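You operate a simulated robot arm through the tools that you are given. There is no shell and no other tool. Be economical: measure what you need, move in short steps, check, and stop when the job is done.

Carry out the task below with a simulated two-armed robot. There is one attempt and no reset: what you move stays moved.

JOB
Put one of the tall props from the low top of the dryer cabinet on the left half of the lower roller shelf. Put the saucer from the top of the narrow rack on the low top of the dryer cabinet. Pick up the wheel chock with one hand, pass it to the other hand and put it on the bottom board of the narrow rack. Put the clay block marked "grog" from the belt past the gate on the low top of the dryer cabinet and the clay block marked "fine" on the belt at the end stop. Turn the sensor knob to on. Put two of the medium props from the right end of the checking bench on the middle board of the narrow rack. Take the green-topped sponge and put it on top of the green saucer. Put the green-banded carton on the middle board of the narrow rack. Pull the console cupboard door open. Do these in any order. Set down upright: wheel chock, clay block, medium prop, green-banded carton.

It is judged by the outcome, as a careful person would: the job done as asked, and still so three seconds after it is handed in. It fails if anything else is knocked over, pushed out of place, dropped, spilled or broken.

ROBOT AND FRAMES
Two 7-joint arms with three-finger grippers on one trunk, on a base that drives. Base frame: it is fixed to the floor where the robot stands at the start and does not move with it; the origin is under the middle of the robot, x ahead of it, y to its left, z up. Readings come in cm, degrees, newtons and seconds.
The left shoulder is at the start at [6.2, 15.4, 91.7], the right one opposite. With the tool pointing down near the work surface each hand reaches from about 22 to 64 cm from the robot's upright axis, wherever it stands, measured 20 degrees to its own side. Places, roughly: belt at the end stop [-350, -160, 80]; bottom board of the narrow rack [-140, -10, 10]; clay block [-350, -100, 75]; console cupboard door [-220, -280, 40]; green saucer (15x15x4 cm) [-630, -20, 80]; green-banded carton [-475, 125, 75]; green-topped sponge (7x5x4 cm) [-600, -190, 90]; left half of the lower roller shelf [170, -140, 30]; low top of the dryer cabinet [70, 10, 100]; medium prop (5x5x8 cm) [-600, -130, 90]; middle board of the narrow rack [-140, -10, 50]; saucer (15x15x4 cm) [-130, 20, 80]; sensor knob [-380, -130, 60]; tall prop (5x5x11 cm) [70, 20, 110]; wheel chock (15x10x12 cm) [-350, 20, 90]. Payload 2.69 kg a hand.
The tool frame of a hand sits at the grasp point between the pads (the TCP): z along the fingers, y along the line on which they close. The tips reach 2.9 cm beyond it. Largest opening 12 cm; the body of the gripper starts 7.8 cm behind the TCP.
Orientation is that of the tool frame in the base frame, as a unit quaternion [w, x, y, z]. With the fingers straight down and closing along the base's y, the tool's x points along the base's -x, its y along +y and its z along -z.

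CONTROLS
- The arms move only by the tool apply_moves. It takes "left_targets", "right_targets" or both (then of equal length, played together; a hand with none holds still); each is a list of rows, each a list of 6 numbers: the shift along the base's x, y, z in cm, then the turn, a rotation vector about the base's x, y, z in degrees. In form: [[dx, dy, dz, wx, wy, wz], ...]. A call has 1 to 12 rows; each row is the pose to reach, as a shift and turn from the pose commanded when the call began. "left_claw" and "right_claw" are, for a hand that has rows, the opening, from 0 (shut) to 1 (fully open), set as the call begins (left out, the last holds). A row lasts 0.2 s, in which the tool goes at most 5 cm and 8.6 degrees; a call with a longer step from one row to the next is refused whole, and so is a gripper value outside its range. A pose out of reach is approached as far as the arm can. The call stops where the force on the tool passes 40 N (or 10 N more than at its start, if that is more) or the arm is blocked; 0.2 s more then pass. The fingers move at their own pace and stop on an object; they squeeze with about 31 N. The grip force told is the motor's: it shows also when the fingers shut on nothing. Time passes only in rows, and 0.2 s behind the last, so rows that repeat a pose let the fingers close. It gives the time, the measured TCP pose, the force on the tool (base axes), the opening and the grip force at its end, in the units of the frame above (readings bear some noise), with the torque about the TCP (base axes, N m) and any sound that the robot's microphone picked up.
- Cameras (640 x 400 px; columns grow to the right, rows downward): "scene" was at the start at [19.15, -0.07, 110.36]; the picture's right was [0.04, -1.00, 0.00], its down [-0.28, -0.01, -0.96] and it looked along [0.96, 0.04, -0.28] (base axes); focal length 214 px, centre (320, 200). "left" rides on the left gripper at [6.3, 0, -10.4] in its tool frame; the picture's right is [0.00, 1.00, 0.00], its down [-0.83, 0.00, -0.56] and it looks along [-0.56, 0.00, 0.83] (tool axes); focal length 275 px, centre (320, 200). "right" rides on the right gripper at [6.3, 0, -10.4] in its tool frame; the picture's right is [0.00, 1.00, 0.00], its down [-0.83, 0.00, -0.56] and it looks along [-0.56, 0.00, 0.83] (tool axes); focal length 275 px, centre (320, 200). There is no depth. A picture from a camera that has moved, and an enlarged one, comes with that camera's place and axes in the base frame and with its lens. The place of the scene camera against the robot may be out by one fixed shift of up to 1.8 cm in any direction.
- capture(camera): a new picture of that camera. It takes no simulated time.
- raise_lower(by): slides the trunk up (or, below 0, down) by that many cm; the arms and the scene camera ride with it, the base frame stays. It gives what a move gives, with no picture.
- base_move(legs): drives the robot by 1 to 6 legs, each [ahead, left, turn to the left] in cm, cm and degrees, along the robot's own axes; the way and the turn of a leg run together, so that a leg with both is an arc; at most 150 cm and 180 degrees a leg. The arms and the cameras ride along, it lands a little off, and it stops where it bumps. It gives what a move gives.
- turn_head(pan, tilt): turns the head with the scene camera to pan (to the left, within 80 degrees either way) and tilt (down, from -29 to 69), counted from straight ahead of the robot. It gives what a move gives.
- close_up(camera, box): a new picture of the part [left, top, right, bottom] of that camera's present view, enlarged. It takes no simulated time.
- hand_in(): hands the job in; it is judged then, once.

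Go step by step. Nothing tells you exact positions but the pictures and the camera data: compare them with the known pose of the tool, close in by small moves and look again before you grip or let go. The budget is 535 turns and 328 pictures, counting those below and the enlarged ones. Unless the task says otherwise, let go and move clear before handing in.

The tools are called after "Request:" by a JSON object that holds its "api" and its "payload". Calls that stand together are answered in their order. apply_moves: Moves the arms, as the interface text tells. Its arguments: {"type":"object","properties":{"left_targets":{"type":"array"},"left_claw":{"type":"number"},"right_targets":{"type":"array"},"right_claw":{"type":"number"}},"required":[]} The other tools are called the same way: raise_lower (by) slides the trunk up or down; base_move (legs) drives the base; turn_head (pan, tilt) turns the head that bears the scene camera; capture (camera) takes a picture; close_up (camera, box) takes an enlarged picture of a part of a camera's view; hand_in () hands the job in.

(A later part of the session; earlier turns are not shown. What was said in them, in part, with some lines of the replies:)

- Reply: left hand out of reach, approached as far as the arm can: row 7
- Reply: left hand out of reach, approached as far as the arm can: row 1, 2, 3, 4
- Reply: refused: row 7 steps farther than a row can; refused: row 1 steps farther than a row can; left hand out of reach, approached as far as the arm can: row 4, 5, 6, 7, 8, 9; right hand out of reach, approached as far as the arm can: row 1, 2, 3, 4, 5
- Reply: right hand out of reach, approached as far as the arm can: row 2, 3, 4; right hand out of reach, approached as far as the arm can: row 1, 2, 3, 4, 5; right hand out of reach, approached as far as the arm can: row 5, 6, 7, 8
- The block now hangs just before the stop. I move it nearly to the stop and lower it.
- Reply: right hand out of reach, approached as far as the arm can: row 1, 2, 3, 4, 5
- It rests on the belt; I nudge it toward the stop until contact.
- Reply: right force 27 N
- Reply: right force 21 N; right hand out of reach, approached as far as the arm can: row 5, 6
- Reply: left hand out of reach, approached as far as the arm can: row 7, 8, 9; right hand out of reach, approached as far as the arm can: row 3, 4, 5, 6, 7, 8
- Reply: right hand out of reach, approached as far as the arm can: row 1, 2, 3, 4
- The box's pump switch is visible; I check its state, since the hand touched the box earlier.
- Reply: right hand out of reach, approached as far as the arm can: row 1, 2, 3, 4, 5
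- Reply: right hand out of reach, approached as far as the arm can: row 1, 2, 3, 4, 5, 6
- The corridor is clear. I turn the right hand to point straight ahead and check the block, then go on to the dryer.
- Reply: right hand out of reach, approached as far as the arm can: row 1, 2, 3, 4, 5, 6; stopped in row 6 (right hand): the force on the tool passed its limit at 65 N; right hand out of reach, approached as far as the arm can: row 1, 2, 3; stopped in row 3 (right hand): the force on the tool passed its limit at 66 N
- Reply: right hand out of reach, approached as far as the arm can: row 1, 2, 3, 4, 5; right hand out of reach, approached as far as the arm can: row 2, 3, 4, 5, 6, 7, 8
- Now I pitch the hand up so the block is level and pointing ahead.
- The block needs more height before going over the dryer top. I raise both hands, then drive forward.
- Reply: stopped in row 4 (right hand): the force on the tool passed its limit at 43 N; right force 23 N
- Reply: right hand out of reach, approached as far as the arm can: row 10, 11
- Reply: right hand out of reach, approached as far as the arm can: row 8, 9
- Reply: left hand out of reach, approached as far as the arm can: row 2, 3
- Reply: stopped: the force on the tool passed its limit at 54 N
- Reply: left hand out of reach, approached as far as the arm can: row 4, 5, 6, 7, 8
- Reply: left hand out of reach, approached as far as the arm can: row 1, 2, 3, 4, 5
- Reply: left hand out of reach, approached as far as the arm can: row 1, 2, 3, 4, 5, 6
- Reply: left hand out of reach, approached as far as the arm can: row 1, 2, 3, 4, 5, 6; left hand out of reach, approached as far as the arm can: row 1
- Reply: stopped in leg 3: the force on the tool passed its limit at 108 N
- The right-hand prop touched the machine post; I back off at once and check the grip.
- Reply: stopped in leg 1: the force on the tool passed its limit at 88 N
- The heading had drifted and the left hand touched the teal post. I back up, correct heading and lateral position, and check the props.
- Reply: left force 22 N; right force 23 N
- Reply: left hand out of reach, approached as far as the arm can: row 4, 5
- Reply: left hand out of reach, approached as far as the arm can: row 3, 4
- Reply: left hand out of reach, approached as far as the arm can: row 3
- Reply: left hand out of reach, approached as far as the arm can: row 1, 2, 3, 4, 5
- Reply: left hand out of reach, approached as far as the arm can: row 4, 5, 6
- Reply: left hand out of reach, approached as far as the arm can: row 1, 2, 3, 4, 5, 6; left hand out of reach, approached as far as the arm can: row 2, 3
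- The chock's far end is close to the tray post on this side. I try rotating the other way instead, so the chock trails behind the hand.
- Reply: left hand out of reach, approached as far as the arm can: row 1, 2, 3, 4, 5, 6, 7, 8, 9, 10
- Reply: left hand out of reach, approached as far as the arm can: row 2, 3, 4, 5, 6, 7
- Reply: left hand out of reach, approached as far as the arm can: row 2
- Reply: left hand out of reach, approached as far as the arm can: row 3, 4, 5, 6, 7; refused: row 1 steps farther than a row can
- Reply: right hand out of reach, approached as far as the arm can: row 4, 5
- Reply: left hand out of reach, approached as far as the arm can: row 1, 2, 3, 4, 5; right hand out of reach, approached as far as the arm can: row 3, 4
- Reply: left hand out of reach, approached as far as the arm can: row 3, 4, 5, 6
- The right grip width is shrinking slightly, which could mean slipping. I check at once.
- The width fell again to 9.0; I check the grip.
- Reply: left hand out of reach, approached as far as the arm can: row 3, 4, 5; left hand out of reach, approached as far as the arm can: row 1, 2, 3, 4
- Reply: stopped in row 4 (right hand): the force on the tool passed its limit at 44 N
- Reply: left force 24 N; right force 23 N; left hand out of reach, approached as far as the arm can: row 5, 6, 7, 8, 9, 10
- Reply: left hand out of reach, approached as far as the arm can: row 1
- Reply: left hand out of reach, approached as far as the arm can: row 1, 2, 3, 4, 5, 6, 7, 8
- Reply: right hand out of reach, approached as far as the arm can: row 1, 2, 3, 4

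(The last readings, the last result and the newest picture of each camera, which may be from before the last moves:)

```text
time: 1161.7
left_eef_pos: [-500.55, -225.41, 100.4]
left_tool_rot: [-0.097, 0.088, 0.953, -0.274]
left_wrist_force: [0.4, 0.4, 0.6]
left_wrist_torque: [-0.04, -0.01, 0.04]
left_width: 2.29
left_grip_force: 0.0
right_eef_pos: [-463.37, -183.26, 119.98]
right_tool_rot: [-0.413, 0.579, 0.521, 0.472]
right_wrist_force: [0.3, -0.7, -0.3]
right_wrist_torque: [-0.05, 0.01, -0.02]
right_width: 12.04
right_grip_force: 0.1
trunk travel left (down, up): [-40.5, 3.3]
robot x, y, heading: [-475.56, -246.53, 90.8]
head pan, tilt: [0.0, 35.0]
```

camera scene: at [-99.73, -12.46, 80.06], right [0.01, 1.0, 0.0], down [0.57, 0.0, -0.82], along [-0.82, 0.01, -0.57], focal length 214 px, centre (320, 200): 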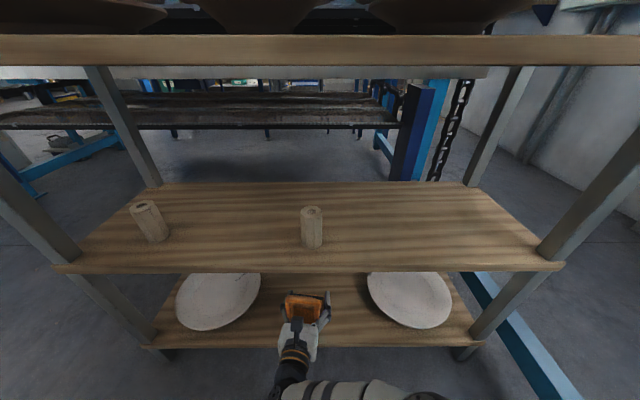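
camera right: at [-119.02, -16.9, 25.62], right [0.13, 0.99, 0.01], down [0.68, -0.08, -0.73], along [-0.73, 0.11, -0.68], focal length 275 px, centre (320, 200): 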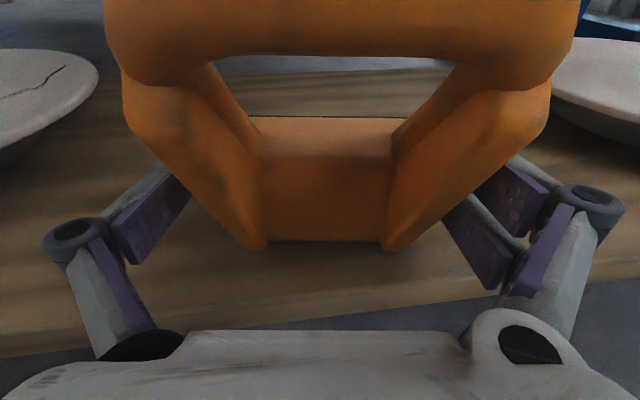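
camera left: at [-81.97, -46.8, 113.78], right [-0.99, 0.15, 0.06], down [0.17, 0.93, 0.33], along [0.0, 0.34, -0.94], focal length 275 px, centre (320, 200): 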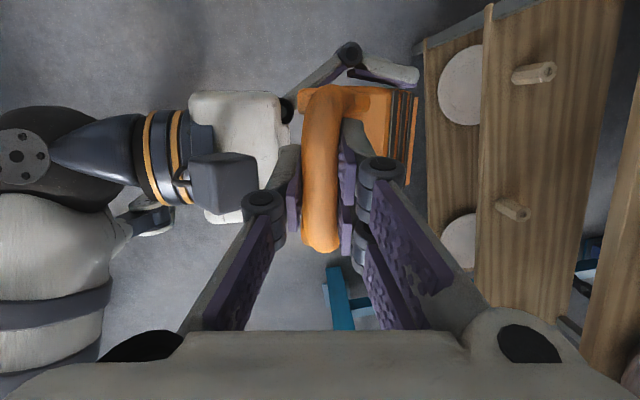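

Request:
{"api": "base_move", "payload": {"legs": [[150, 0, -0.8], [115, 0, 0]]}}

Request:
{"api": "turn_head", "payload": {"pan": 0, "tilt": 25}}

Request:
{"api": "capture", "payload": {"camera": "scene"}}

```text
time: 1174.5
left_eef_pos: [-490.61, 39.77, 100.29]
left_tool_rot: [-0.109, 0.13, 0.948, -0.269]
left_wrist_force: [0.0, 0.5, -0.1]
left_wrist_torque: [-0.03, -0.02, -0.01]
left_width: 2.3
left_grip_force: 0.2
right_eef_pos: [-449.74, 78.45, 119.91]
right_tool_rot: [-0.393, 0.6, 0.497, 0.488]
right_wrist_force: [-0.3, -0.1, -0.1]
right_wrist_torque: [0.02, -0.01, 0.01]
right_width: 12.01
right_grip_force: 0.1
trunk travel left (down, up): [-40.5, 3.3]
robot x, y, heading: [-467.52, 16.51, 85.7]
head pan, tilt: [0.0, 35.0]
```

```text
time: 1175.3
left_eef_pos: [-490.61, 39.8, 100.33]
left_tool_rot: [-0.109, 0.129, 0.948, -0.268]
left_wrist_force: [-0.4, 0.0, 0.3]
left_wrist_torque: [0.01, -0.04, -0.01]
left_width: 2.29
left_grip_force: 0.0
right_eef_pos: [-449.82, 78.44, 119.98]
right_tool_rot: [-0.393, 0.6, 0.496, 0.489]
right_wrist_force: [-0.6, -0.2, 0.6]
right_wrist_torque: [0.03, -0.01, 0.02]
right_width: 11.97
right_grip_force: 0.1
trunk travel left (down, up): [-40.5, 3.3]
robot x, y, heading: [-467.83, 16.43, 86.1]
head pan, tilt: [0.0, 25.0]
```

```text
53 pictures are left
camera scene: at [-466.54, 29.3, 122.02], right [1.0, -0.07, 0.0], down [-0.03, -0.42, -0.91], along [0.07, 0.9, -0.42], focal length 214 px, centre (320, 200)
```

scene: 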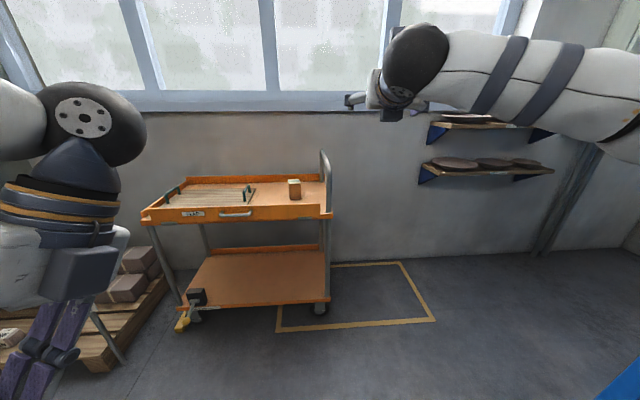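

Request:
{"api": "close_up", "payload": {"camera": "scene", "box": [230, 150, 350, 230]}}

```text
5.00 times, centred on (290, 190) of scene
camera zoom: at [-466.54, 29.3, 122.02], right [1.0, -0.07, 0.0], down [-0.03, -0.42, -0.91], along [0.07, 0.9, -0.42], focal length 1072 px, centre (470, 250)
```

zoom: 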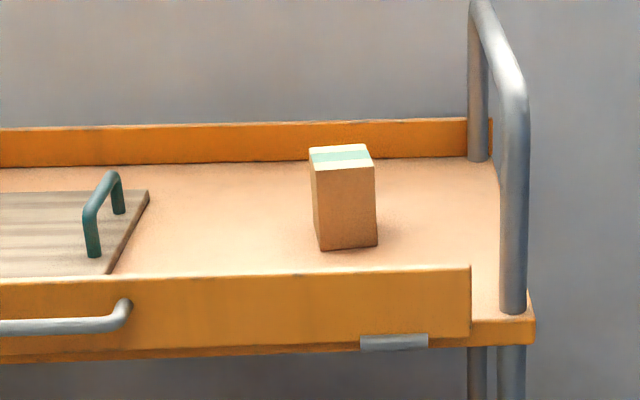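

It has the green band. The trolley's handle is on the right, so the left hand suits better; I reorient it to the standard pitched pose.

Request:
{"api": "apply_moves", "payload": {"left_targets": [[0, 2, 1, 4.28, -0.27, -6.88], [0, 4, 2, 8.57, -0.53, -13.77], [0, 6, 3, 12.85, -0.8, -20.65], [0, 8, 4, 17.13, -1.07, -27.53], [0, 10, 5, 21.4, -1.33, -34.4], [0, 12, 6, 25.7, -1.6, -41.3], [0, 14, 6, 30, -1.87, -48.2], [0, 16, 6, 34.3, -2.13, -55.1], [0, 18, 6, 38.55, -2.4, -61.95], [0, 20, 6, 42.8, -2.67, -68.8], [0, 22, 6, 47.1, -2.93, -75.7], [0, 24, 6, 51.4, -3.2, -82.6]], "left_claw": 0.8}}

Request:
{"api": "base_move", "payload": {"legs": [[0, -14, 3.9], [22, 0, 0]]}}

Request:
{"api": "capture", "payload": {"camera": "left"}}

```text
time: 1177.9
left_eef_pos: [-490.35, 63.9, 106.29]
left_tool_rot: [-0.271, 0.655, 0.651, 0.272]
left_wrist_force: [0.1, 0.7, -0.1]
left_wrist_torque: [0.0, -0.01, -0.01]
left_width: 9.62
left_grip_force: 0.1
right_eef_pos: [-449.77, 78.42, 119.93]
right_tool_rot: [-0.393, 0.6, 0.496, 0.489]
right_wrist_force: [-0.5, -0.8, 0.1]
right_wrist_torque: [0.01, 0.02, -0.02]
right_width: 12.0
right_grip_force: 0.1
trunk travel left (down, up): [-40.5, 3.3]
robot x, y, heading: [-467.68, 16.48, 85.8]
head pan, tilt: [0.0, 25.0]
```

```text
time: 1180.8
left_eef_pos: [-479.3, 83.26, 106.28]
left_tool_rot: [-0.28, 0.631, 0.674, 0.262]
left_wrist_force: [0.3, 0.4, 0.1]
left_wrist_torque: [0.01, -0.02, 0.0]
left_width: 9.6
left_grip_force: 0.0
right_eef_pos: [-439.82, 100.55, 119.76]
right_tool_rot: [-0.407, 0.585, 0.515, 0.476]
right_wrist_force: [-0.1, 0.5, -0.7]
right_wrist_torque: [0.0, -0.03, 0.01]
right_width: 12.0
right_grip_force: 0.1
trunk travel left (down, up): [-40.5, 3.3]
robot x, y, heading: [-453.68, 37.66, 89.3]
head pan, tilt: [0.0, 25.0]
```

```text
51 pictures are left
camera left: at [-479.11, 80.49, 118.04], right [1.0, 0.06, 0.0], down [0.06, -0.98, -0.2], along [-0.02, 0.2, -0.98], focal length 275 px, centre (320, 200)
```

left: 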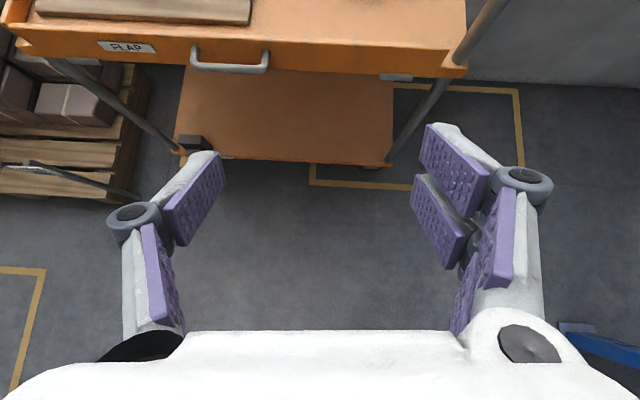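

Request:
{"api": "base_move", "payload": {"legs": [[26, 0, 0.7]]}}

Request:
{"api": "capture", "payload": {"camera": "left"}}

```text
time: 1182.7
left_eef_pos: [-479.85, 108.21, 106.29]
left_tool_rot: [-0.281, 0.627, 0.678, 0.261]
left_wrist_force: [0.0, 0.2, 0.3]
left_wrist_torque: [-0.03, 0.04, 0.0]
left_width: 9.6
left_grip_force: 0.0
right_eef_pos: [-440.54, 125.92, 119.84]
right_tool_rot: [-0.411, 0.581, 0.519, 0.473]
right_wrist_force: [0.5, 0.5, 0.2]
right_wrist_torque: [-0.01, 0.0, 0.01]
right_width: 11.99
right_grip_force: 0.2
trunk travel left (down, up): [-40.5, 3.3]
robot x, y, heading: [-453.88, 62.91, 90.2]
head pan, tilt: [0.0, 25.0]
```

```text
50 pictures are left
camera left: at [-479.6, 105.39, 118.05], right [1.0, 0.07, 0.0], down [0.07, -0.98, -0.2], along [-0.02, 0.2, -0.98], focal length 275 px, centre (320, 200)
```

left: 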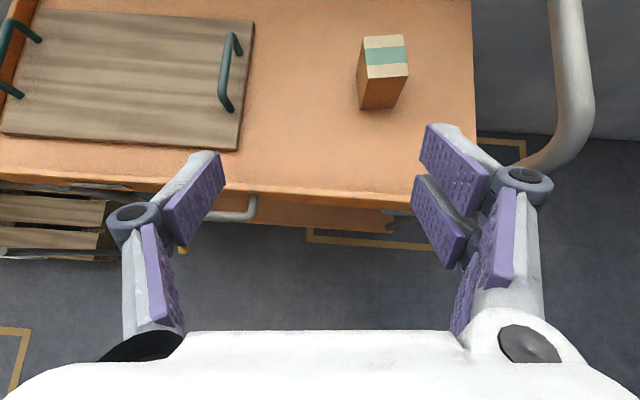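

Request:
{"api": "apply_moves", "payload": {"left_targets": [[2.5, 2.5, -2, 0, 0, 0], [5, 5, -4, 0, 0, 0], [7.5, 7.5, -6, 0, 0, 0], [8.9, 10, -9, 0, 0, 0], [8.9, 12, -12, 0, 0, 0], [8.9, 12, -12, 0, 0, 0]]}}

Request:
{"api": "capture", "payload": {"camera": "left"}}

```text
time: 1184.1
left_eef_pos: [-470.92, 120.26, 94.32]
left_tool_rot: [-0.282, 0.627, 0.677, 0.262]
left_wrist_force: [0.0, 0.0, -1.0]
left_wrist_torque: [-0.05, 0.0, 0.03]
left_width: 9.58
left_grip_force: 0.0
right_eef_pos: [-440.55, 125.76, 119.94]
right_tool_rot: [-0.412, 0.58, 0.519, 0.474]
right_wrist_force: [0.1, 0.4, 0.2]
right_wrist_torque: [0.01, 0.0, 0.02]
right_width: 12.05
right_grip_force: 0.1
trunk travel left (down, up): [-40.5, 3.3]
robot x, y, heading: [-453.53, 62.77, 90.2]
head pan, tilt: [0.0, 25.0]
```

```text
49 pictures are left
camera left: at [-470.63, 117.43, 106.15], right [1.0, 0.07, 0.0], down [0.07, -0.98, -0.2], along [-0.02, 0.2, -0.98], focal length 275 px, centre (320, 200)
```

left: 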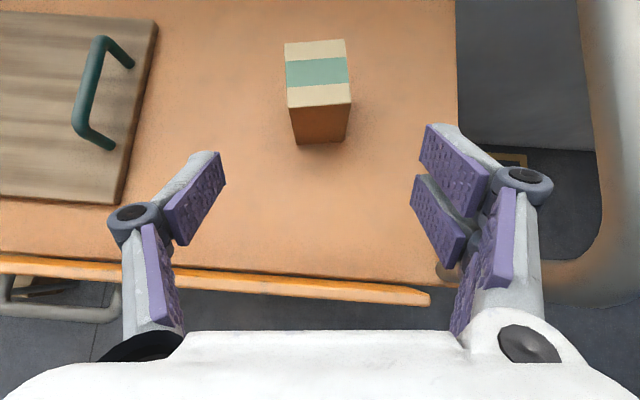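

The carton: x≈-471.2, y 131.4–138.2, z 73.6–82.6. I advance along the fingers and grip.

Request:
{"api": "apply_moves", "payload": {"left_targets": [[-0.1, 3.4, -3.6, 0, 0, 0], [-0.2, 6.8, -7.2, 0, 0, 0], [-0.3, 10.2, -10.8, 0, 0, 0], [-0.3, 13.5, -14.6, 0, 0, 0], [-0.3, 13.5, -14.6, 0, 0, 0]]}}

Request:
{"api": "capture", "payload": {"camera": "left"}}

```text
refused: row 4 steps farther than a row can; nothing moved
```

```text
48 pictures are left
camera left: at [-470.63, 117.43, 106.15], right [1.0, 0.07, 0.0], down [0.07, -0.98, -0.2], along [-0.02, 0.2, -0.98], focal length 275 px, centre (320, 200)
```

left: 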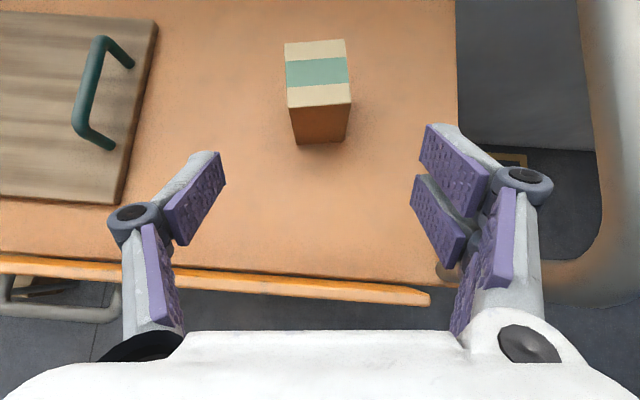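

Request:
{"api": "apply_moves", "payload": {"left_targets": [[-0.1, 3.2, -3.4, 0, 0, 0], [-0.2, 6.4, -6.8, 0, 0, 0], [-0.3, 9.6, -10.2, 0, 0, 0], [-0.3, 12.5, -13.4, 0, 0, 0], [-0.3, 13.5, -14.8, 0, 0, 0], [-0.3, 13.5, -14.8, 0, 0, 0]]}}

Request:
{"api": "capture", "payload": {"camera": "left"}}

```text
time: 1185.5
left_eef_pos: [-471.37, 133.94, 79.48]
left_tool_rot: [-0.282, 0.627, 0.677, 0.262]
left_wrist_force: [0.5, -0.2, 0.8]
left_wrist_torque: [0.03, 0.0, -0.05]
left_width: 9.6
left_grip_force: 0.1
right_eef_pos: [-440.5, 125.71, 119.87]
right_tool_rot: [-0.412, 0.581, 0.519, 0.473]
right_wrist_force: [0.3, 0.2, 0.0]
right_wrist_torque: [0.01, -0.01, 0.01]
right_width: 12.01
right_grip_force: 0.1
trunk travel left (down, up): [-40.5, 3.3]
robot x, y, heading: [-454.1, 62.6, 90.0]
head pan, tilt: [0.0, 25.0]
```

```text
47 pictures are left
camera left: at [-471.01, 131.04, 91.26], right [1.0, 0.07, 0.0], down [0.07, -0.98, -0.2], along [-0.02, 0.2, -0.98], focal length 275 px, centre (320, 200)
```

left: 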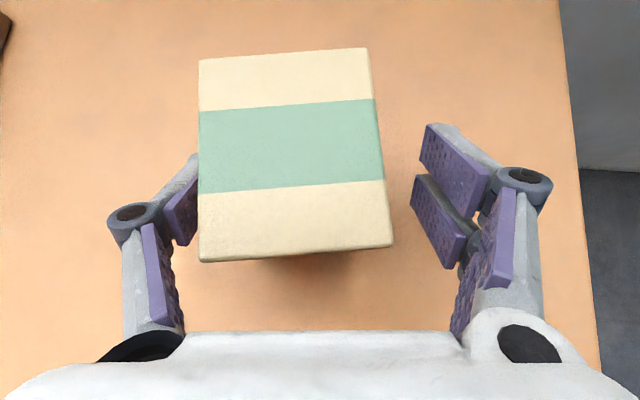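

Request:
{"api": "apply_moves", "payload": {"left_targets": [[-0.5, 0, 0, 0, 0, 0], [-0.9, 0, 0, 0, 0, 0]]}}

Request:
{"api": "apply_moves", "payload": {"left_targets": [[0, 0, 0, 0, 0, 0], [0, 0, 0, 0, 0, 0], [0, 0, 0, 0, 0, 0], [0, 0, 3, 0, 0, 0], [0, 0, 7, 0, 0, 0], [0, -1, 11, 0, 0, 0], [0, -3, 15, 0, 0, 0], [0, -5, 19, 0, 0, 0]], "left_claw": 0}}

Request:
{"api": "capture", "payload": {"camera": "left"}}

```text
time: 1186.1
left_eef_pos: [-472.12, 133.85, 79.44]
left_tool_rot: [-0.282, 0.627, 0.678, 0.261]
left_wrist_force: [0.4, 0.2, -0.5]
left_wrist_torque: [-0.01, 0.01, 0.01]
left_width: 9.6
left_grip_force: 0.0
right_eef_pos: [-440.53, 125.85, 119.86]
right_tool_rot: [-0.412, 0.581, 0.518, 0.475]
right_wrist_force: [0.5, 0.4, -0.1]
right_wrist_torque: [-0.01, 0.01, -0.02]
right_width: 12.0
right_grip_force: 0.1
trunk travel left (down, up): [-40.5, 3.3]
robot x, y, heading: [-453.13, 62.69, 90.2]
head pan, tilt: [0.0, 25.0]
```

```text
time: 1187.9
left_eef_pos: [-472.87, 128.52, 98.6]
left_tool_rot: [-0.281, 0.628, 0.677, 0.261]
left_wrist_force: [0.1, 0.6, -2.2]
left_wrist_torque: [-0.03, 0.0, 0.05]
left_width: 5.96
left_grip_force: 31.1
right_eef_pos: [-440.47, 125.75, 119.93]
right_tool_rot: [-0.412, 0.581, 0.519, 0.473]
right_wrist_force: [-0.1, 0.4, 0.6]
right_wrist_torque: [-0.02, -0.01, -0.05]
right_width: 12.01
right_grip_force: 0.1
trunk travel left (down, up): [-40.5, 3.3]
robot x, y, heading: [-453.64, 63.05, 90.3]
head pan, tilt: [0.0, 25.0]
```

```text
46 pictures are left
camera left: at [-472.6, 125.69, 110.43], right [1.0, 0.07, 0.0], down [0.07, -0.98, -0.2], along [-0.02, 0.2, -0.98], focal length 275 px, centre (320, 200)
```

left: 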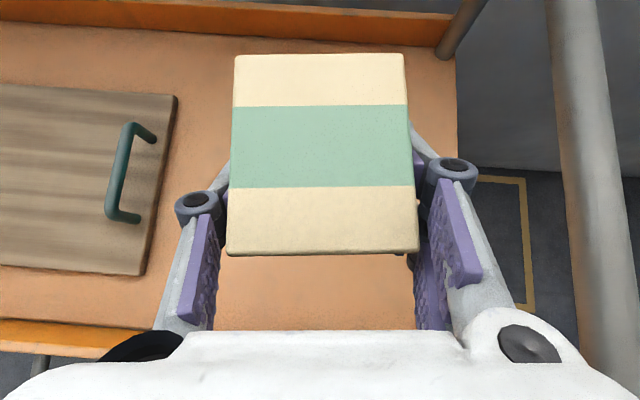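

The carton is held upright. I back out and drive to the rack by the southern route.

Request:
{"api": "base_move", "payload": {"legs": [[-45, 0, 0], [0, 32, 0], [0, 0, 179.5], [150, 0, 0], [150, 0, 0]]}}

Request:
{"api": "base_move", "payload": {"legs": [[0, 0, 0.1], [118, 0, 0]]}}

```text
time: 1214.2
left_eef_pos: [-476.49, -339.85, 98.56]
left_tool_rot: [0.263, 0.673, -0.633, 0.278]
left_wrist_force: [-0.4, -0.5, -1.4]
left_wrist_torque: [0.04, -0.04, 0.0]
left_width: 5.96
left_grip_force: 31.1
right_eef_pos: [-508.66, -336.7, 119.91]
right_tool_rot: [-0.476, -0.515, 0.585, -0.407]
right_wrist_force: [1.0, 0.1, -1.0]
right_wrist_torque: [0.0, 0.02, -0.04]
right_width: 11.97
right_grip_force: 0.0
trunk travel left (down, up): [-40.5, 3.3]
robot x, y, heading: [-494.68, -273.68, -90.8]
head pan, tilt: [0.0, 25.0]
```

```text
time: 1220.6
left_eef_pos: [-478.54, -459.3, 98.54]
left_tool_rot: [0.263, 0.671, -0.635, 0.279]
left_wrist_force: [-0.1, -0.5, -1.3]
left_wrist_torque: [0.03, 0.01, 0.02]
left_width: 5.93
left_grip_force: 30.4
right_eef_pos: [-510.88, -455.9, 119.98]
right_tool_rot: [-0.478, -0.513, 0.587, -0.406]
right_wrist_force: [-1.0, -0.5, 0.6]
right_wrist_torque: [-0.01, -0.02, -0.01]
right_width: 12.03
right_grip_force: 0.1
trunk travel left (down, up): [-40.5, 3.3]
robot x, y, heading: [-496.18, -393.09, -91.3]
head pan, tilt: [0.0, 25.0]
```

Request:
{"api": "base_move", "payload": {"legs": [[0, 0, 91], [0, -10, 0], [150, 0, 0], [150, 0, 0], [100, 0, 0]]}}

```text
time: 1244.5
left_eef_pos: [-37.18, -371.17, 98.56]
left_tool_rot: [-0.021, 0.922, 0.051, 0.383]
left_wrist_force: [-0.4, 0.2, -1.8]
left_wrist_torque: [0.01, 0.02, 0.03]
left_width: 5.96
left_grip_force: 31.2
right_eef_pos: [-38.95, -403.54, 119.88]
right_tool_rot: [0.033, 0.779, -0.031, 0.626]
right_wrist_force: [-0.3, -0.5, 0.6]
right_wrist_torque: [0.0, 0.0, 0.0]
right_width: 12.01
right_grip_force: 0.0
trunk travel left (down, up): [-40.5, 3.3]
robot x, y, heading: [-102.39, -392.28, 2.3]
head pan, tilt: [0.0, 25.0]
```

Request:
{"api": "base_move", "payload": {"legs": [[74, -3, -2], [0, 0, 89]]}}

Request:
{"api": "base_move", "payload": {"legs": [[0, 0, 0.1]]}}

```text
time: 1252.2
left_eef_pos: [-45.38, -327.17, 98.52]
left_tool_rot: [-0.275, 0.645, 0.661, 0.268]
left_wrist_force: [0.2, 0.0, -1.3]
left_wrist_torque: [-0.01, -0.02, 0.02]
left_width: 5.96
left_grip_force: 31.0
right_eef_pos: [-13.33, -331.44, 119.8]
right_tool_rot: [-0.4, 0.593, 0.504, 0.484]
right_wrist_force: [-0.2, 0.0, -0.5]
right_wrist_torque: [0.02, 0.04, 0.04]
right_width: 11.99
right_grip_force: 0.1
trunk travel left (down, up): [-40.5, 3.3]
robot x, y, heading: [-29.47, -393.78, 87.0]
head pan, tilt: [0.0, 25.0]
```

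```text
time: 1252.9
left_eef_pos: [-45.52, -327.04, 98.49]
left_tool_rot: [-0.275, 0.644, 0.662, 0.267]
left_wrist_force: [-0.1, -1.0, -2.6]
left_wrist_torque: [-0.03, 0.0, -0.01]
left_width: 5.96
left_grip_force: 30.9
right_eef_pos: [-13.4, -331.39, 119.93]
right_tool_rot: [-0.399, 0.594, 0.505, 0.483]
right_wrist_force: [0.7, -0.4, -0.7]
right_wrist_torque: [0.02, 0.01, 0.02]
right_width: 12.01
right_grip_force: 0.0
trunk travel left (down, up): [-40.5, 3.3]
robot x, y, heading: [-29.86, -393.68, 87.3]
head pan, tilt: [0.0, 25.0]
```

Request:
{"api": "base_move", "payload": {"legs": [[125, 0, 2.7]]}}

Request:
{"api": "base_move", "payload": {"legs": [[120, 0, 0]]}}

```text
time: 1259.1
left_eef_pos: [-46.41, -205.36, 98.46]
left_tool_rot: [-0.283, 0.625, 0.679, 0.26]
left_wrist_force: [0.1, -0.5, -1.9]
left_wrist_torque: [-0.05, 0.03, -0.01]
left_width: 5.93
left_grip_force: 30.8
right_eef_pos: [-14.13, -208.21, 119.91]
right_tool_rot: [-0.411, 0.581, 0.519, 0.474]
right_wrist_force: [0.4, 0.4, -0.2]
right_wrist_torque: [0.03, 0.0, 0.0]
right_width: 12.02
right_grip_force: 0.0
trunk travel left (down, up): [-40.5, 3.3]
robot x, y, heading: [-27.26, -271.42, 90.3]
head pan, tilt: [0.0, 25.0]
```

```text
time: 1265.3
left_eef_pos: [-46.93, -81.88, 98.53]
left_tool_rot: [-0.282, 0.627, 0.678, 0.26]
left_wrist_force: [0.0, -0.4, -0.9]
left_wrist_torque: [-0.03, 0.0, -0.01]
left_width: 5.92
left_grip_force: 31.2
right_eef_pos: [-14.56, -84.61, 119.93]
right_tool_rot: [-0.411, 0.582, 0.519, 0.473]
right_wrist_force: [0.0, -1.0, 0.7]
right_wrist_torque: [0.01, 0.03, 0.01]
right_width: 12.01
right_grip_force: 0.2
trunk travel left (down, up): [-40.5, 3.3]
robot x, y, heading: [-27.82, -148.03, 90.0]
head pan, tilt: [0.0, 25.0]
```

Request:
{"api": "base_move", "payload": {"legs": [[130, 0, 0], [0, 0, 90]]}}

Request:
{"api": "apply_moves", "payload": {"right_targets": [[3, 0, 0, 0, -6, 0], [6, 1, 0, 0, -12, 0], [9, 2, 0, 0, -18, 0], [12, 3, 0, 0, -24, 0], [15, 4, 0, 0, -30, 0], [18, 5, 0, 0, -36, 0], [21, 5, 0, 0, -42, 0], [24, 5, 0, 0, -48, 0], [27, 5, 0, 0, -54, 0], [29, 5, 0, 0, -58, 0]]}}

Request:
{"api": "raise_lower", "payload": {"by": -33}}

Request:
{"api": "capture", "payload": {"camera": "scene"}}

```text
time: 1273.5
left_eef_pos: [-74.25, 37.48, 98.71]
left_tool_rot: [-0.329, 0.469, 0.794, 0.203]
left_wrist_force: [-0.4, 0.3, -1.1]
left_wrist_torque: [0.0, -0.03, -0.01]
left_width: 5.97
left_grip_force: 30.9
right_eef_pos: [-45.22, 48.44, 119.98]
right_tool_rot: [-0.506, 0.451, 0.635, 0.371]
right_wrist_force: [0.5, 0.2, -0.4]
right_wrist_torque: [0.02, 0.03, -0.01]
right_width: 12.01
right_grip_force: 0.0
trunk travel left (down, up): [-40.5, 3.3]
robot x, y, heading: [-29.48, -14.0, 116.1]
head pan, tilt: [0.0, 25.0]
stopped in leg 2: the force on the tool passed its limit at 59 N (the readings are from after the stop); the commanded pose is now the measured one
```

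```text
time: 1275.7
left_eef_pos: [-74.15, 37.5, 98.66]
left_tool_rot: [-0.33, 0.469, 0.793, 0.204]
left_wrist_force: [0.1, 0.2, -0.5]
left_wrist_torque: [-0.02, -0.01, -0.03]
left_width: 5.98
left_grip_force: 31.0
right_eef_pos: [-16.33, 53.29, 120.07]
right_tool_rot: [-0.135, 0.214, 0.802, 0.542]
right_wrist_force: [0.3, -1.2, -0.2]
right_wrist_torque: [-0.02, -0.01, -0.01]
right_width: 11.97
right_grip_force: 0.0
trunk travel left (down, up): [-40.5, 3.3]
robot x, y, heading: [-29.26, -14.07, 115.8]
head pan, tilt: [0.0, 25.0]
```

```text
time: 1279.0
left_eef_pos: [-74.16, 37.43, 65.79]
left_tool_rot: [-0.329, 0.469, 0.793, 0.204]
left_wrist_force: [0.2, -0.4, -1.6]
left_wrist_torque: [0.01, 0.0, -0.02]
left_width: 5.95
left_grip_force: 31.3
right_eef_pos: [-16.13, 53.41, 86.97]
right_tool_rot: [-0.136, 0.214, 0.801, 0.542]
right_wrist_force: [0.2, 0.4, 0.1]
right_wrist_torque: [-0.03, 0.02, 0.0]
right_width: 11.98
right_grip_force: 0.1
trunk travel left (down, up): [-7.5, 36.3]
robot x, y, heading: [-29.56, -14.0, 116.3]
head pan, tilt: [0.0, 25.0]
```

```text
45 pictures are left
camera scene: at [-40.67, 8.58, 85.76], right [0.9, 0.44, 0.0], down [0.18, -0.38, -0.91], along [-0.4, 0.82, -0.42], focal length 214 px, centre (320, 200)
```

scene: 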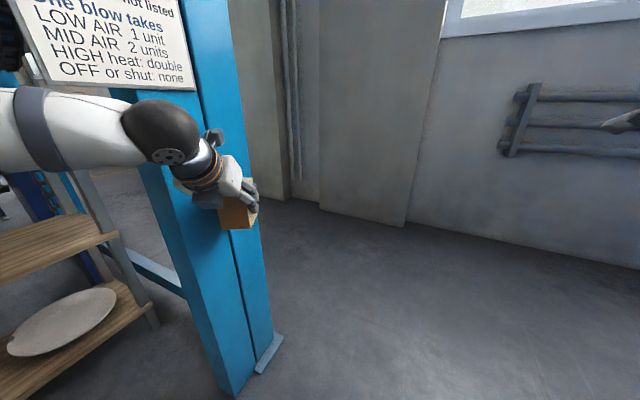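

The carton brushed the teal post while turning; it is still held firmly. I back off, complete the turn, then check.

Request:
{"api": "base_move", "payload": {"legs": [[-26, 0, 0], [0, 0, 64], [0, -25, 0]]}}

Request:
{"api": "turn_head", "payload": {"pan": 0, "tilt": 30}}

Request:
{"api": "capture", "payload": {"camera": "scene"}}

Request:
{"api": "capture", "payload": {"camera": "left"}}

```text
time: 1285.8
left_eef_pos: [-84.56, -30.33, 65.6]
left_tool_rot: [-0.387, -0.032, 0.922, -0.006]
left_wrist_force: [0.3, -0.4, -1.5]
left_wrist_torque: [-0.03, -0.02, -0.01]
left_width: 5.96
left_grip_force: 30.8
right_eef_pos: [-74.55, 28.95, 86.88]
right_tool_rot: [-0.406, -0.25, 0.791, 0.384]
right_wrist_force: [0.8, -0.5, -0.3]
right_wrist_torque: [0.03, 0.01, 0.04]
right_width: 12.01
right_grip_force: 0.1
trunk travel left (down, up): [-7.5, 36.3]
robot x, y, heading: [-18.94, -11.35, -179.0]
head pan, tilt: [0.0, 25.0]
```

```text
time: 1286.5
left_eef_pos: [-84.63, -30.32, 65.8]
left_tool_rot: [-0.386, -0.031, 0.922, -0.005]
left_wrist_force: [-0.3, -0.6, -1.6]
left_wrist_torque: [0.02, -0.04, 0.0]
left_width: 5.96
left_grip_force: 30.9
right_eef_pos: [-74.65, 28.97, 86.88]
right_tool_rot: [-0.406, -0.251, 0.791, 0.383]
right_wrist_force: [0.6, 0.1, 0.2]
right_wrist_torque: [0.03, 0.02, 0.02]
right_width: 11.98
right_grip_force: 0.0
trunk travel left (down, up): [-7.5, 36.3]
robot x, y, heading: [-18.82, -11.42, -178.9]
head pan, tilt: [0.0, 30.0]
```

```text
44 pictures are left
camera scene: at [-44.4, -12.48, 84.96], right [-0.02, 1.0, 0.0], down [0.5, 0.01, -0.87], along [-0.87, -0.02, -0.5], focal length 214 px, centre (320, 200)
```

scene: 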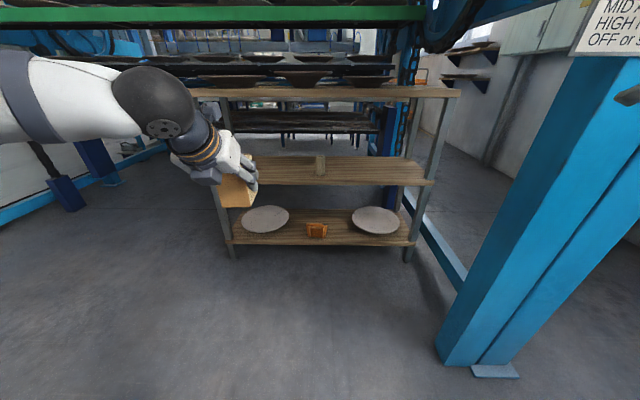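

```text
43 pictures are left
camera left: at [-81.56, -30.16, 77.48], right [-0.06, 1.0, 0.01], down [0.98, 0.06, -0.2], along [-0.2, 0.0, -0.98], focal length 275 px, centre (320, 200)
```

left: 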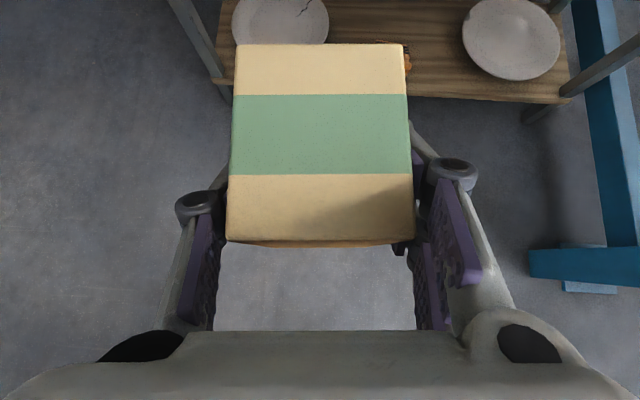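

The carton is fine. I retract the right hand to keep it clear of the post and the rack.

Request:
{"api": "apply_moves", "payload": {"right_targets": [[4, -3, 0, 0, 0, 0], [8, -6, 0, 0, 0, 0], [12, -9, 0, 0, 0, 0], [16, -12, 0, 0, 0, 0], [20, -15, 0, 0, 0, 0], [23, -18, 0, 0, 0, 0]]}}

Request:
{"api": "apply_moves", "payload": {"left_targets": [[0, 0, -2, 0, 0, 0], [0, 0, -4, 0, 0, 0], [0, 0, -6, 0, 0, 0]]}}

Request:
{"api": "base_move", "payload": {"legs": [[33, 0, -1]]}}

Request:
{"api": "capture", "payload": {"camera": "scene"}}

```text
time: 1287.9
left_eef_pos: [-84.56, -30.43, 65.66]
left_tool_rot: [-0.387, -0.031, 0.922, -0.005]
left_wrist_force: [-0.7, 0.4, -0.3]
left_wrist_torque: [0.01, 0.0, 0.0]
left_width: 5.95
left_grip_force: 31.3
right_eef_pos: [-62.41, 22.42, 80.94]
right_tool_rot: [-0.408, -0.252, 0.79, 0.383]
right_wrist_force: [-0.5, 0.3, -0.3]
right_wrist_torque: [0.02, -0.03, -0.03]
right_width: 11.99
right_grip_force: 0.1
right hand out of reach, approached as far as the arm can: row 3, 4, 5, 6
trunk travel left (down, up): [-7.5, 36.3]
robot x, y, heading: [-18.96, -11.65, -179.0]
head pan, tilt: [0.0, 30.0]
```

```text
time: 1288.7
left_eef_pos: [-84.5, -30.49, 59.73]
left_tool_rot: [-0.387, -0.033, 0.921, -0.007]
left_wrist_force: [-0.1, 0.3, -1.0]
left_wrist_torque: [-0.01, 0.0, 0.01]
left_width: 5.94
left_grip_force: 31.1
right_eef_pos: [-62.64, 22.46, 80.97]
right_tool_rot: [-0.407, -0.252, 0.79, 0.383]
right_wrist_force: [0.9, 0.2, 0.4]
right_wrist_torque: [0.01, -0.02, 0.01]
right_width: 12.0
right_grip_force: 0.1
trunk travel left (down, up): [-7.5, 36.3]
robot x, y, heading: [-18.91, -11.39, -178.6]
head pan, tilt: [0.0, 30.0]
```

```text
time: 1290.1
left_eef_pos: [-99.33, -30.52, 59.65]
left_tool_rot: [-0.386, -0.03, 0.922, -0.005]
left_wrist_force: [-0.2, 0.0, -1.0]
left_wrist_torque: [0.01, 0.01, -0.01]
left_width: 5.96
left_grip_force: 31.0
right_eef_pos: [-76.82, 22.72, 81.15]
right_tool_rot: [-0.408, -0.24, 0.791, 0.388]
right_wrist_force: [4.8, -0.3, 0.1]
right_wrist_torque: [0.04, 0.24, -0.12]
right_width: 12.13
right_grip_force: 0.0
trunk travel left (down, up): [-7.5, 36.3]
robot x, y, heading: [-33.72, -11.71, -179.3]
head pan, tilt: [0.0, 30.0]
stopped in leg 1: the force on the tool passed its limit at 90 N (the readings are from after the stop); the commanded pose is now the measured one
```

```text
42 pictures are left
camera scene: at [-59.11, -12.64, 84.96], right [-0.01, 1.0, 0.0], down [0.5, 0.01, -0.87], along [-0.87, -0.01, -0.5], focal length 214 px, centre (320, 200)
```

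scene: 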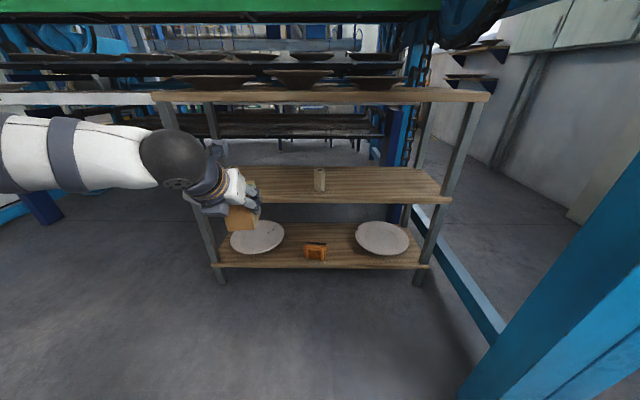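

The right hand touched the post. I back up and fold the right hand to a compact tool-down pose near the centre before going in.

Request:
{"api": "base_move", "payload": {"legs": [[-14, 0, 0]]}}

Request:
{"api": "apply_moves", "payload": {"right_targets": [[0, -2, 1, -5.3, -5.6, -3.3], [0, -4, 2, -10.6, -11.2, -6.6], [1, -6, 3, -15.9, -16.8, -9.9], [2, -8, 4, -21.2, -22.4, -13.2], [3, -10, 5, -26.6, -28, -16.5], [4, -12, 6, -31.9, -33.5, -19.7], [5, -14, 7, -37.2, -39.1, -23], [6, -16, 8, -42.5, -44.7, -26.3], [7, -18, 8, -47.8, -50.3, -29.6]]}}

Request:
{"api": "capture", "payload": {"camera": "scene"}}

```text
time: 1291.4
left_eef_pos: [-85.59, -30.14, 59.77]
left_tool_rot: [-0.386, -0.029, 0.922, -0.004]
left_wrist_force: [0.6, -0.3, -1.3]
left_wrist_torque: [0.0, -0.01, -0.02]
left_width: 5.94
left_grip_force: 31.6
right_eef_pos: [-62.92, 22.95, 81.21]
right_tool_rot: [-0.407, -0.24, 0.791, 0.389]
right_wrist_force: [0.8, -0.9, -1.0]
right_wrist_torque: [-0.02, -0.01, 0.0]
right_width: 12.0
right_grip_force: 0.0
trunk travel left (down, up): [-7.5, 36.3]
robot x, y, heading: [-19.9, -11.81, -179.4]
head pan, tilt: [0.0, 30.0]
```

```text
time: 1293.4
left_eef_pos: [-85.61, -30.06, 59.68]
left_tool_rot: [-0.385, -0.028, 0.922, -0.004]
left_wrist_force: [-0.1, -0.4, -1.1]
left_wrist_torque: [0.0, 0.01, -0.01]
left_width: 5.95
left_grip_force: 31.2
right_eef_pos: [-54.54, 0.48, 76.1]
right_tool_rot: [0.002, 0.0, 1.0, -0.002]
right_wrist_force: [-1.2, -0.3, 0.0]
right_wrist_torque: [0.01, -0.03, 0.0]
right_width: 12.01
right_grip_force: 0.1
right hand out of reach, approached as far as the arm can: row 1, 2, 3, 4, 5, 6, 7, 8, 9
trunk travel left (down, up): [-7.5, 36.3]
robot x, y, heading: [-20.06, -11.7, -179.3]
head pan, tilt: [0.0, 30.0]
```

```text
41 pictures are left
camera scene: at [-45.32, -12.39, 84.96], right [-0.01, 1.0, 0.0], down [0.5, 0.01, -0.87], along [-0.87, -0.01, -0.5], focal length 214 px, centre (320, 200)
```

scene: 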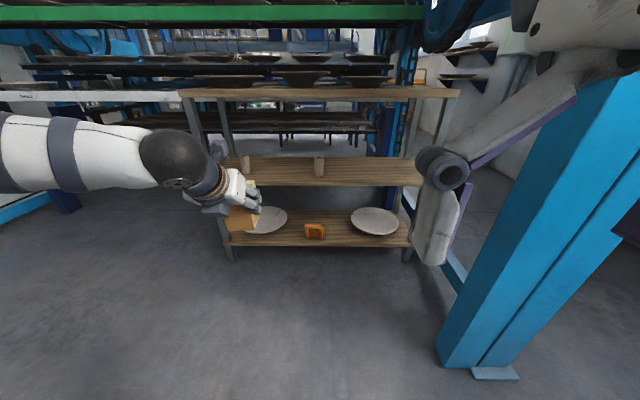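

Request:
{"api": "base_move", "payload": {"legs": [[0, 11, -0.5]]}}

Request:
{"api": "apply_moves", "payload": {"left_targets": [[0, 3.5, 0, 0, 0, 0], [0, 7, 0, 0, 0, 0], [0, 10.5, 0, 0, 0, 0], [0, 11.5, 0, 0, 0, 0]]}}

Request:
{"api": "base_move", "payload": {"legs": [[34, 0, 0]]}}

Request:
{"api": "capture", "payload": {"camera": "scene"}}

Request:
{"api": "capture", "payload": {"camera": "left"}}

```text
time: 1294.9
left_eef_pos: [-85.62, -40.63, 59.61]
left_tool_rot: [-0.386, -0.026, 0.922, -0.003]
left_wrist_force: [0.3, 0.1, -2.3]
left_wrist_torque: [0.02, -0.03, 0.0]
left_width: 5.95
left_grip_force: 30.9
right_eef_pos: [-54.39, -10.26, 76.07]
right_tool_rot: [0.001, 0.005, 1.0, -0.002]
right_wrist_force: [-0.2, -0.4, 0.8]
right_wrist_torque: [0.0, -0.02, 0.01]
right_width: 11.99
right_grip_force: 0.0
trunk travel left (down, up): [-7.5, 36.3]
robot x, y, heading: [-19.94, -22.67, -179.8]
head pan, tilt: [0.0, 30.0]
```

```text
time: 1295.9
left_eef_pos: [-85.75, -28.96, 59.65]
left_tool_rot: [-0.386, -0.026, 0.922, -0.003]
left_wrist_force: [0.1, 0.1, -1.4]
left_wrist_torque: [0.0, -0.04, -0.03]
left_width: 5.95
left_grip_force: 30.8
right_eef_pos: [-54.52, -10.2, 76.08]
right_tool_rot: [0.001, 0.004, 1.0, -0.001]
right_wrist_force: [-0.3, -0.2, 0.2]
right_wrist_torque: [-0.01, 0.0, 0.03]
right_width: 12.01
right_grip_force: 0.0
trunk travel left (down, up): [-7.5, 36.3]
robot x, y, heading: [-19.89, -22.78, -180.0]
head pan, tilt: [0.0, 30.0]
```

```text
time: 1298.1
left_eef_pos: [-119.33, -29.3, 59.69]
left_tool_rot: [-0.386, -0.027, 0.922, -0.003]
left_wrist_force: [0.0, -0.2, -0.6]
left_wrist_torque: [0.0, 0.0, 0.0]
left_width: 5.94
left_grip_force: 31.2
right_eef_pos: [-88.1, -10.44, 75.95]
right_tool_rot: [0.001, 0.002, 1.0, -0.002]
right_wrist_force: [0.8, 0.3, -0.8]
right_wrist_torque: [0.04, -0.04, 0.01]
right_width: 11.99
right_grip_force: 0.1
trunk travel left (down, up): [-7.5, 36.3]
robot x, y, heading: [-53.78, -22.83, -179.7]
head pan, tilt: [0.0, 30.0]
```

```text
40 pictures are left
camera scene: at [-78.95, -23.47, 84.96], right [-0.01, 1.0, 0.0], down [0.5, 0.0, -0.87], along [-0.87, -0.01, -0.5], focal length 214 px, centre (320, 200)
```

scene: 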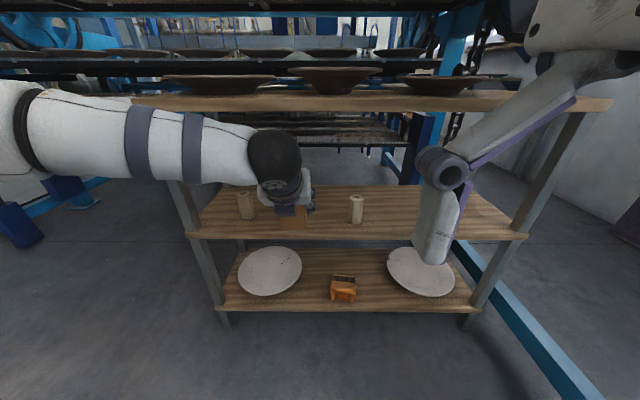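

```text
39 pictures are left
camera left: at [-116.37, -29.21, 71.43], right [-0.05, 1.0, 0.01], down [0.98, 0.05, -0.2], along [-0.2, 0.0, -0.98], focal length 275 px, centre (320, 200)
```

left: 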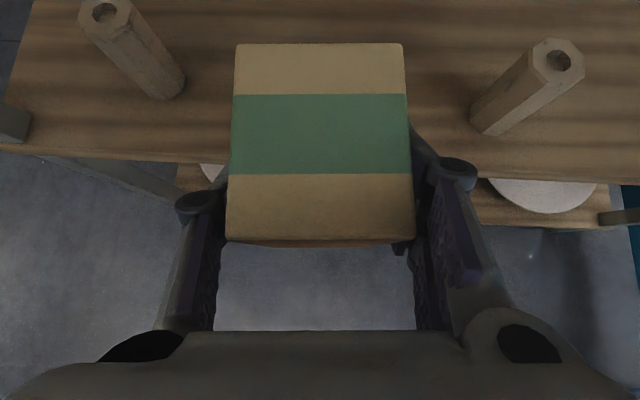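

The carton is centred between the two props. I lower slightly, move in about 10 cm, then lower to the board.

Request:
{"api": "raise_lower", "payload": {"by": -3}}

Request:
{"api": "base_move", "payload": {"legs": [[11, 0, 0]]}}

Request:
{"api": "apply_moves", "payload": {"left_targets": [[0, 0, -0.6, 0, 0, 0], [0, 0, -1.2, 0, 0, 0], [0, 0, -1.8, 0, 0, 0], [0, 0, -2.4, 0, 0, 0]]}}

Request:
{"api": "capture", "payload": {"camera": "left"}}

```text
time: 1298.9
left_eef_pos: [-119.29, -29.33, 56.72]
left_tool_rot: [-0.386, -0.027, 0.922, -0.004]
left_wrist_force: [0.8, -0.3, -0.5]
left_wrist_torque: [0.01, -0.02, 0.0]
left_width: 5.96
left_grip_force: 31.0
right_eef_pos: [-88.75, -10.4, 72.55]
right_tool_rot: [0.01, 0.002, 1.0, -0.003]
right_wrist_force: [1.1, -0.8, 0.8]
right_wrist_torque: [-0.04, 0.01, -0.03]
right_width: 11.98
right_grip_force: 0.2
trunk travel left (down, up): [-4.5, 39.3]
robot x, y, heading: [-53.31, -22.72, -179.5]
head pan, tilt: [0.0, 30.0]
```

```text
time: 1300.1
left_eef_pos: [-130.29, -29.14, 56.74]
left_tool_rot: [-0.385, -0.026, 0.922, -0.004]
left_wrist_force: [0.9, 0.2, -1.7]
left_wrist_torque: [-0.02, -0.02, -0.01]
left_width: 5.95
left_grip_force: 31.2
right_eef_pos: [-99.53, -10.4, 72.51]
right_tool_rot: [0.009, 0.004, 1.0, -0.002]
right_wrist_force: [-0.7, 0.1, 0.2]
right_wrist_torque: [-0.03, 0.03, -0.01]
right_width: 11.99
right_grip_force: 0.2
trunk travel left (down, up): [-4.5, 39.3]
robot x, y, heading: [-64.67, -22.89, -179.8]
head pan, tilt: [0.0, 30.0]
```

```text
time: 1301.1
left_eef_pos: [-130.28, -29.2, 54.17]
left_tool_rot: [-0.386, -0.025, 0.922, -0.002]
left_wrist_force: [0.4, -0.4, -2.8]
left_wrist_torque: [0.0, -0.02, 0.0]
left_width: 5.95
left_grip_force: 31.5
right_eef_pos: [-99.58, -10.47, 72.55]
right_tool_rot: [0.01, 0.003, 1.0, -0.003]
right_wrist_force: [0.4, -0.1, -0.1]
right_wrist_torque: [-0.01, 0.01, 0.02]
right_width: 12.02
right_grip_force: 0.2
trunk travel left (down, up): [-4.5, 39.3]
robot x, y, heading: [-64.75, -22.93, -179.8]
head pan, tilt: [0.0, 30.0]
```

```text
38 pictures are left
camera left: at [-127.28, -29.15, 65.97], right [-0.05, 1.0, 0.01], down [0.98, 0.05, -0.2], along [-0.2, 0.0, -0.98], focal length 275 px, centre (320, 200)
```

left: 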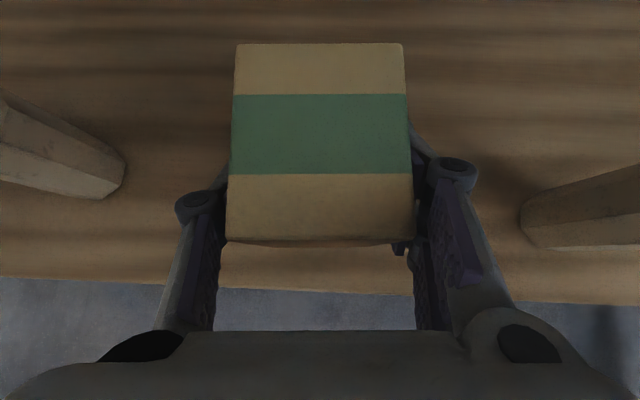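

Request:
{"api": "apply_moves", "payload": {"left_targets": [[0, 0, -0.4, 0, 0, 0], [0, 0, -0.8, 0, 0, 0], [0, 0, -1.2, 0, 0, 0], [0, 0, -1.6, 0, 0, 0]]}}

```text
time: 1302.1
left_eef_pos: [-130.25, -29.14, 52.65]
left_tool_rot: [-0.386, -0.025, 0.922, -0.002]
left_wrist_force: [1.0, -0.7, 3.1]
left_wrist_torque: [-0.17, -0.15, 0.0]
left_width: 5.93
left_grip_force: 30.9
right_eef_pos: [-99.58, -10.46, 72.48]
right_tool_rot: [0.01, 0.004, 1.0, -0.002]
right_wrist_force: [0.4, -0.6, -0.7]
right_wrist_torque: [0.01, -0.03, 0.0]
right_width: 12.0
right_grip_force: 0.0
trunk travel left (down, up): [-4.5, 39.3]
robot x, y, heading: [-64.46, -22.74, -179.8]
head pan, tilt: [0.0, 30.0]
```

Contact begins. I settle it slightly and release.

Request:
{"api": "apply_moves", "payload": {"left_targets": [[0, 0, -0.3, 0, 0, 0], [0, 0, -0.4, 0, 0, 0]]}}

Request:
{"api": "apply_moves", "payload": {"left_targets": [[0, 0, 0, 0, 0, 0], [0, 0, 0, 0, 0, 0], [0, 0, 0, 0, 0, 0]], "left_claw": 0.75}}

Request:
{"api": "capture", "payload": {"camera": "left"}}

```text
time: 1302.7
left_eef_pos: [-130.29, -29.09, 52.58]
left_tool_rot: [-0.388, -0.024, 0.921, -0.001]
left_wrist_force: [-0.2, 1.8, 18.3]
left_wrist_torque: [-0.24, -0.31, -0.04]
left_width: 5.97
left_grip_force: 31.2
right_eef_pos: [-99.62, -10.5, 72.61]
right_tool_rot: [0.009, 0.003, 1.0, -0.002]
right_wrist_force: [0.1, 0.0, -0.4]
right_wrist_torque: [0.01, -0.03, -0.01]
right_width: 11.98
right_grip_force: 0.0
trunk travel left (down, up): [-4.5, 39.3]
robot x, y, heading: [-64.55, -23.01, -180.0]
head pan, tilt: [0.0, 30.0]
```

```text
time: 1303.5
left_eef_pos: [-130.26, -29.24, 52.29]
left_tool_rot: [-0.386, -0.026, 0.922, -0.003]
left_wrist_force: [0.2, 0.1, -0.4]
left_wrist_torque: [0.0, 0.02, 0.0]
left_width: 9.0
left_grip_force: 0.0
right_eef_pos: [-99.58, -10.36, 72.5]
right_tool_rot: [0.01, 0.003, 1.0, -0.003]
right_wrist_force: [-0.9, -0.5, -0.6]
right_wrist_torque: [0.0, -0.06, -0.01]
right_width: 12.01
right_grip_force: 0.0
trunk travel left (down, up): [-4.5, 39.3]
robot x, y, heading: [-64.48, -23.01, -179.7]
head pan, tilt: [0.0, 30.0]
```

```text
37 pictures are left
camera left: at [-127.26, -29.11, 64.05], right [-0.05, 1.0, 0.01], down [0.98, 0.05, -0.2], along [-0.2, 0.0, -0.98], focal length 275 px, centre (320, 200)
```

left: 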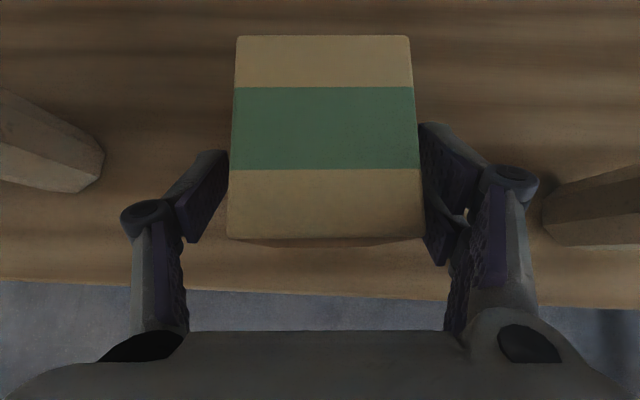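

The carton stands. I centre and open a little more, then back straight out.

Request:
{"api": "apply_moves", "payload": {"left_targets": [[0, 0.4, 0, 0, 0, 0], [0, 0.6, 0, 0, 0, 0], [0, 0.6, 0, 0, 0, 0]], "left_claw": 0.9}}

Request:
{"api": "base_move", "payload": {"legs": [[-40, 0, 0]]}}

Request:
{"api": "capture", "payload": {"camera": "scene"}}

Request:
{"api": "close_up", "payload": {"camera": "scene", "box": [160, 60, 480, 260]}}

```text
time: 1304.3
left_eef_pos: [-130.24, -28.62, 52.27]
left_tool_rot: [-0.386, -0.025, 0.922, -0.003]
left_wrist_force: [-0.1, -0.7, -0.5]
left_wrist_torque: [0.02, -0.01, 0.0]
left_width: 10.82
left_grip_force: 0.0
right_eef_pos: [-99.53, -10.5, 72.48]
right_tool_rot: [0.01, 0.003, 1.0, -0.003]
right_wrist_force: [-0.6, 0.0, -0.6]
right_wrist_torque: [0.01, 0.03, 0.03]
right_width: 11.99
right_grip_force: 0.0
trunk travel left (down, up): [-4.5, 39.3]
robot x, y, heading: [-64.06, -23.45, -180.0]
head pan, tilt: [0.0, 30.0]
```

```text
time: 1306.8
left_eef_pos: [-89.6, -28.3, 52.27]
left_tool_rot: [-0.385, -0.024, 0.922, -0.003]
left_wrist_force: [-0.3, -0.2, -0.8]
left_wrist_torque: [-0.01, 0.0, 0.0]
left_width: 10.78
left_grip_force: 0.1
right_eef_pos: [-58.98, -10.39, 72.46]
right_tool_rot: [0.009, 0.004, 1.0, -0.003]
right_wrist_force: [-0.6, -0.4, 1.2]
right_wrist_torque: [-0.02, 0.0, -0.01]
right_width: 12.0
right_grip_force: 0.0
trunk travel left (down, up): [-4.5, 39.3]
robot x, y, heading: [-23.33, -22.53, -180.1]
head pan, tilt: [0.0, 30.0]
```

```text
36 pictures are left
camera scene: at [-50.25, -23.28, 81.78], right [0.0, 1.0, 0.0], down [0.5, 0.0, -0.87], along [-0.87, 0.0, -0.5], focal length 214 px, centre (320, 200)
```

scene: 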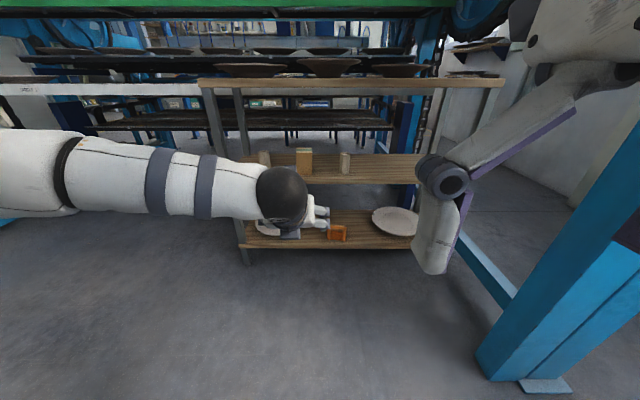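

```text
2.00 times, centred on (320, 160) of scene
camera zoom: at [-50.25, -23.28, 81.78], right [0.0, 1.0, 0.0], down [0.5, 0.0, -0.87], along [-0.87, 0.0, -0.5], focal length 429 px, centre (320, 280)
```

zoom: 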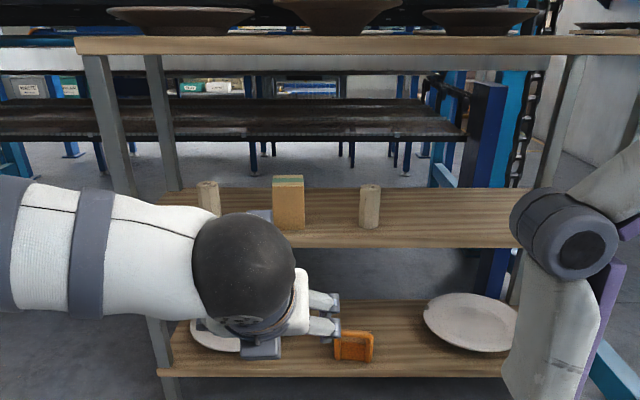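

The carton and both medium props stand on the middle board and the chock on the bottom board. All the tasks are done and the hands are clear, so I hand in.

Request:
{"api": "hand_in", "payload": {}}

```text
The job is handed in.
```

The job is handed in, and every item was placed as asked.

- **Dropped prop:** I dropped the tall prop on the floor once when it brushed the dryer. It looked undamaged, so I picked it up again, and it now lies on its side on the lower roller shelf.
- **Contacts with fixed equipment:** My arms or the held items hit fixed equipment several times: the dryer, the fence, the vacuum control box and machine posts. Nothing was moved that I could see, and the control box still showed READY with the pump off.
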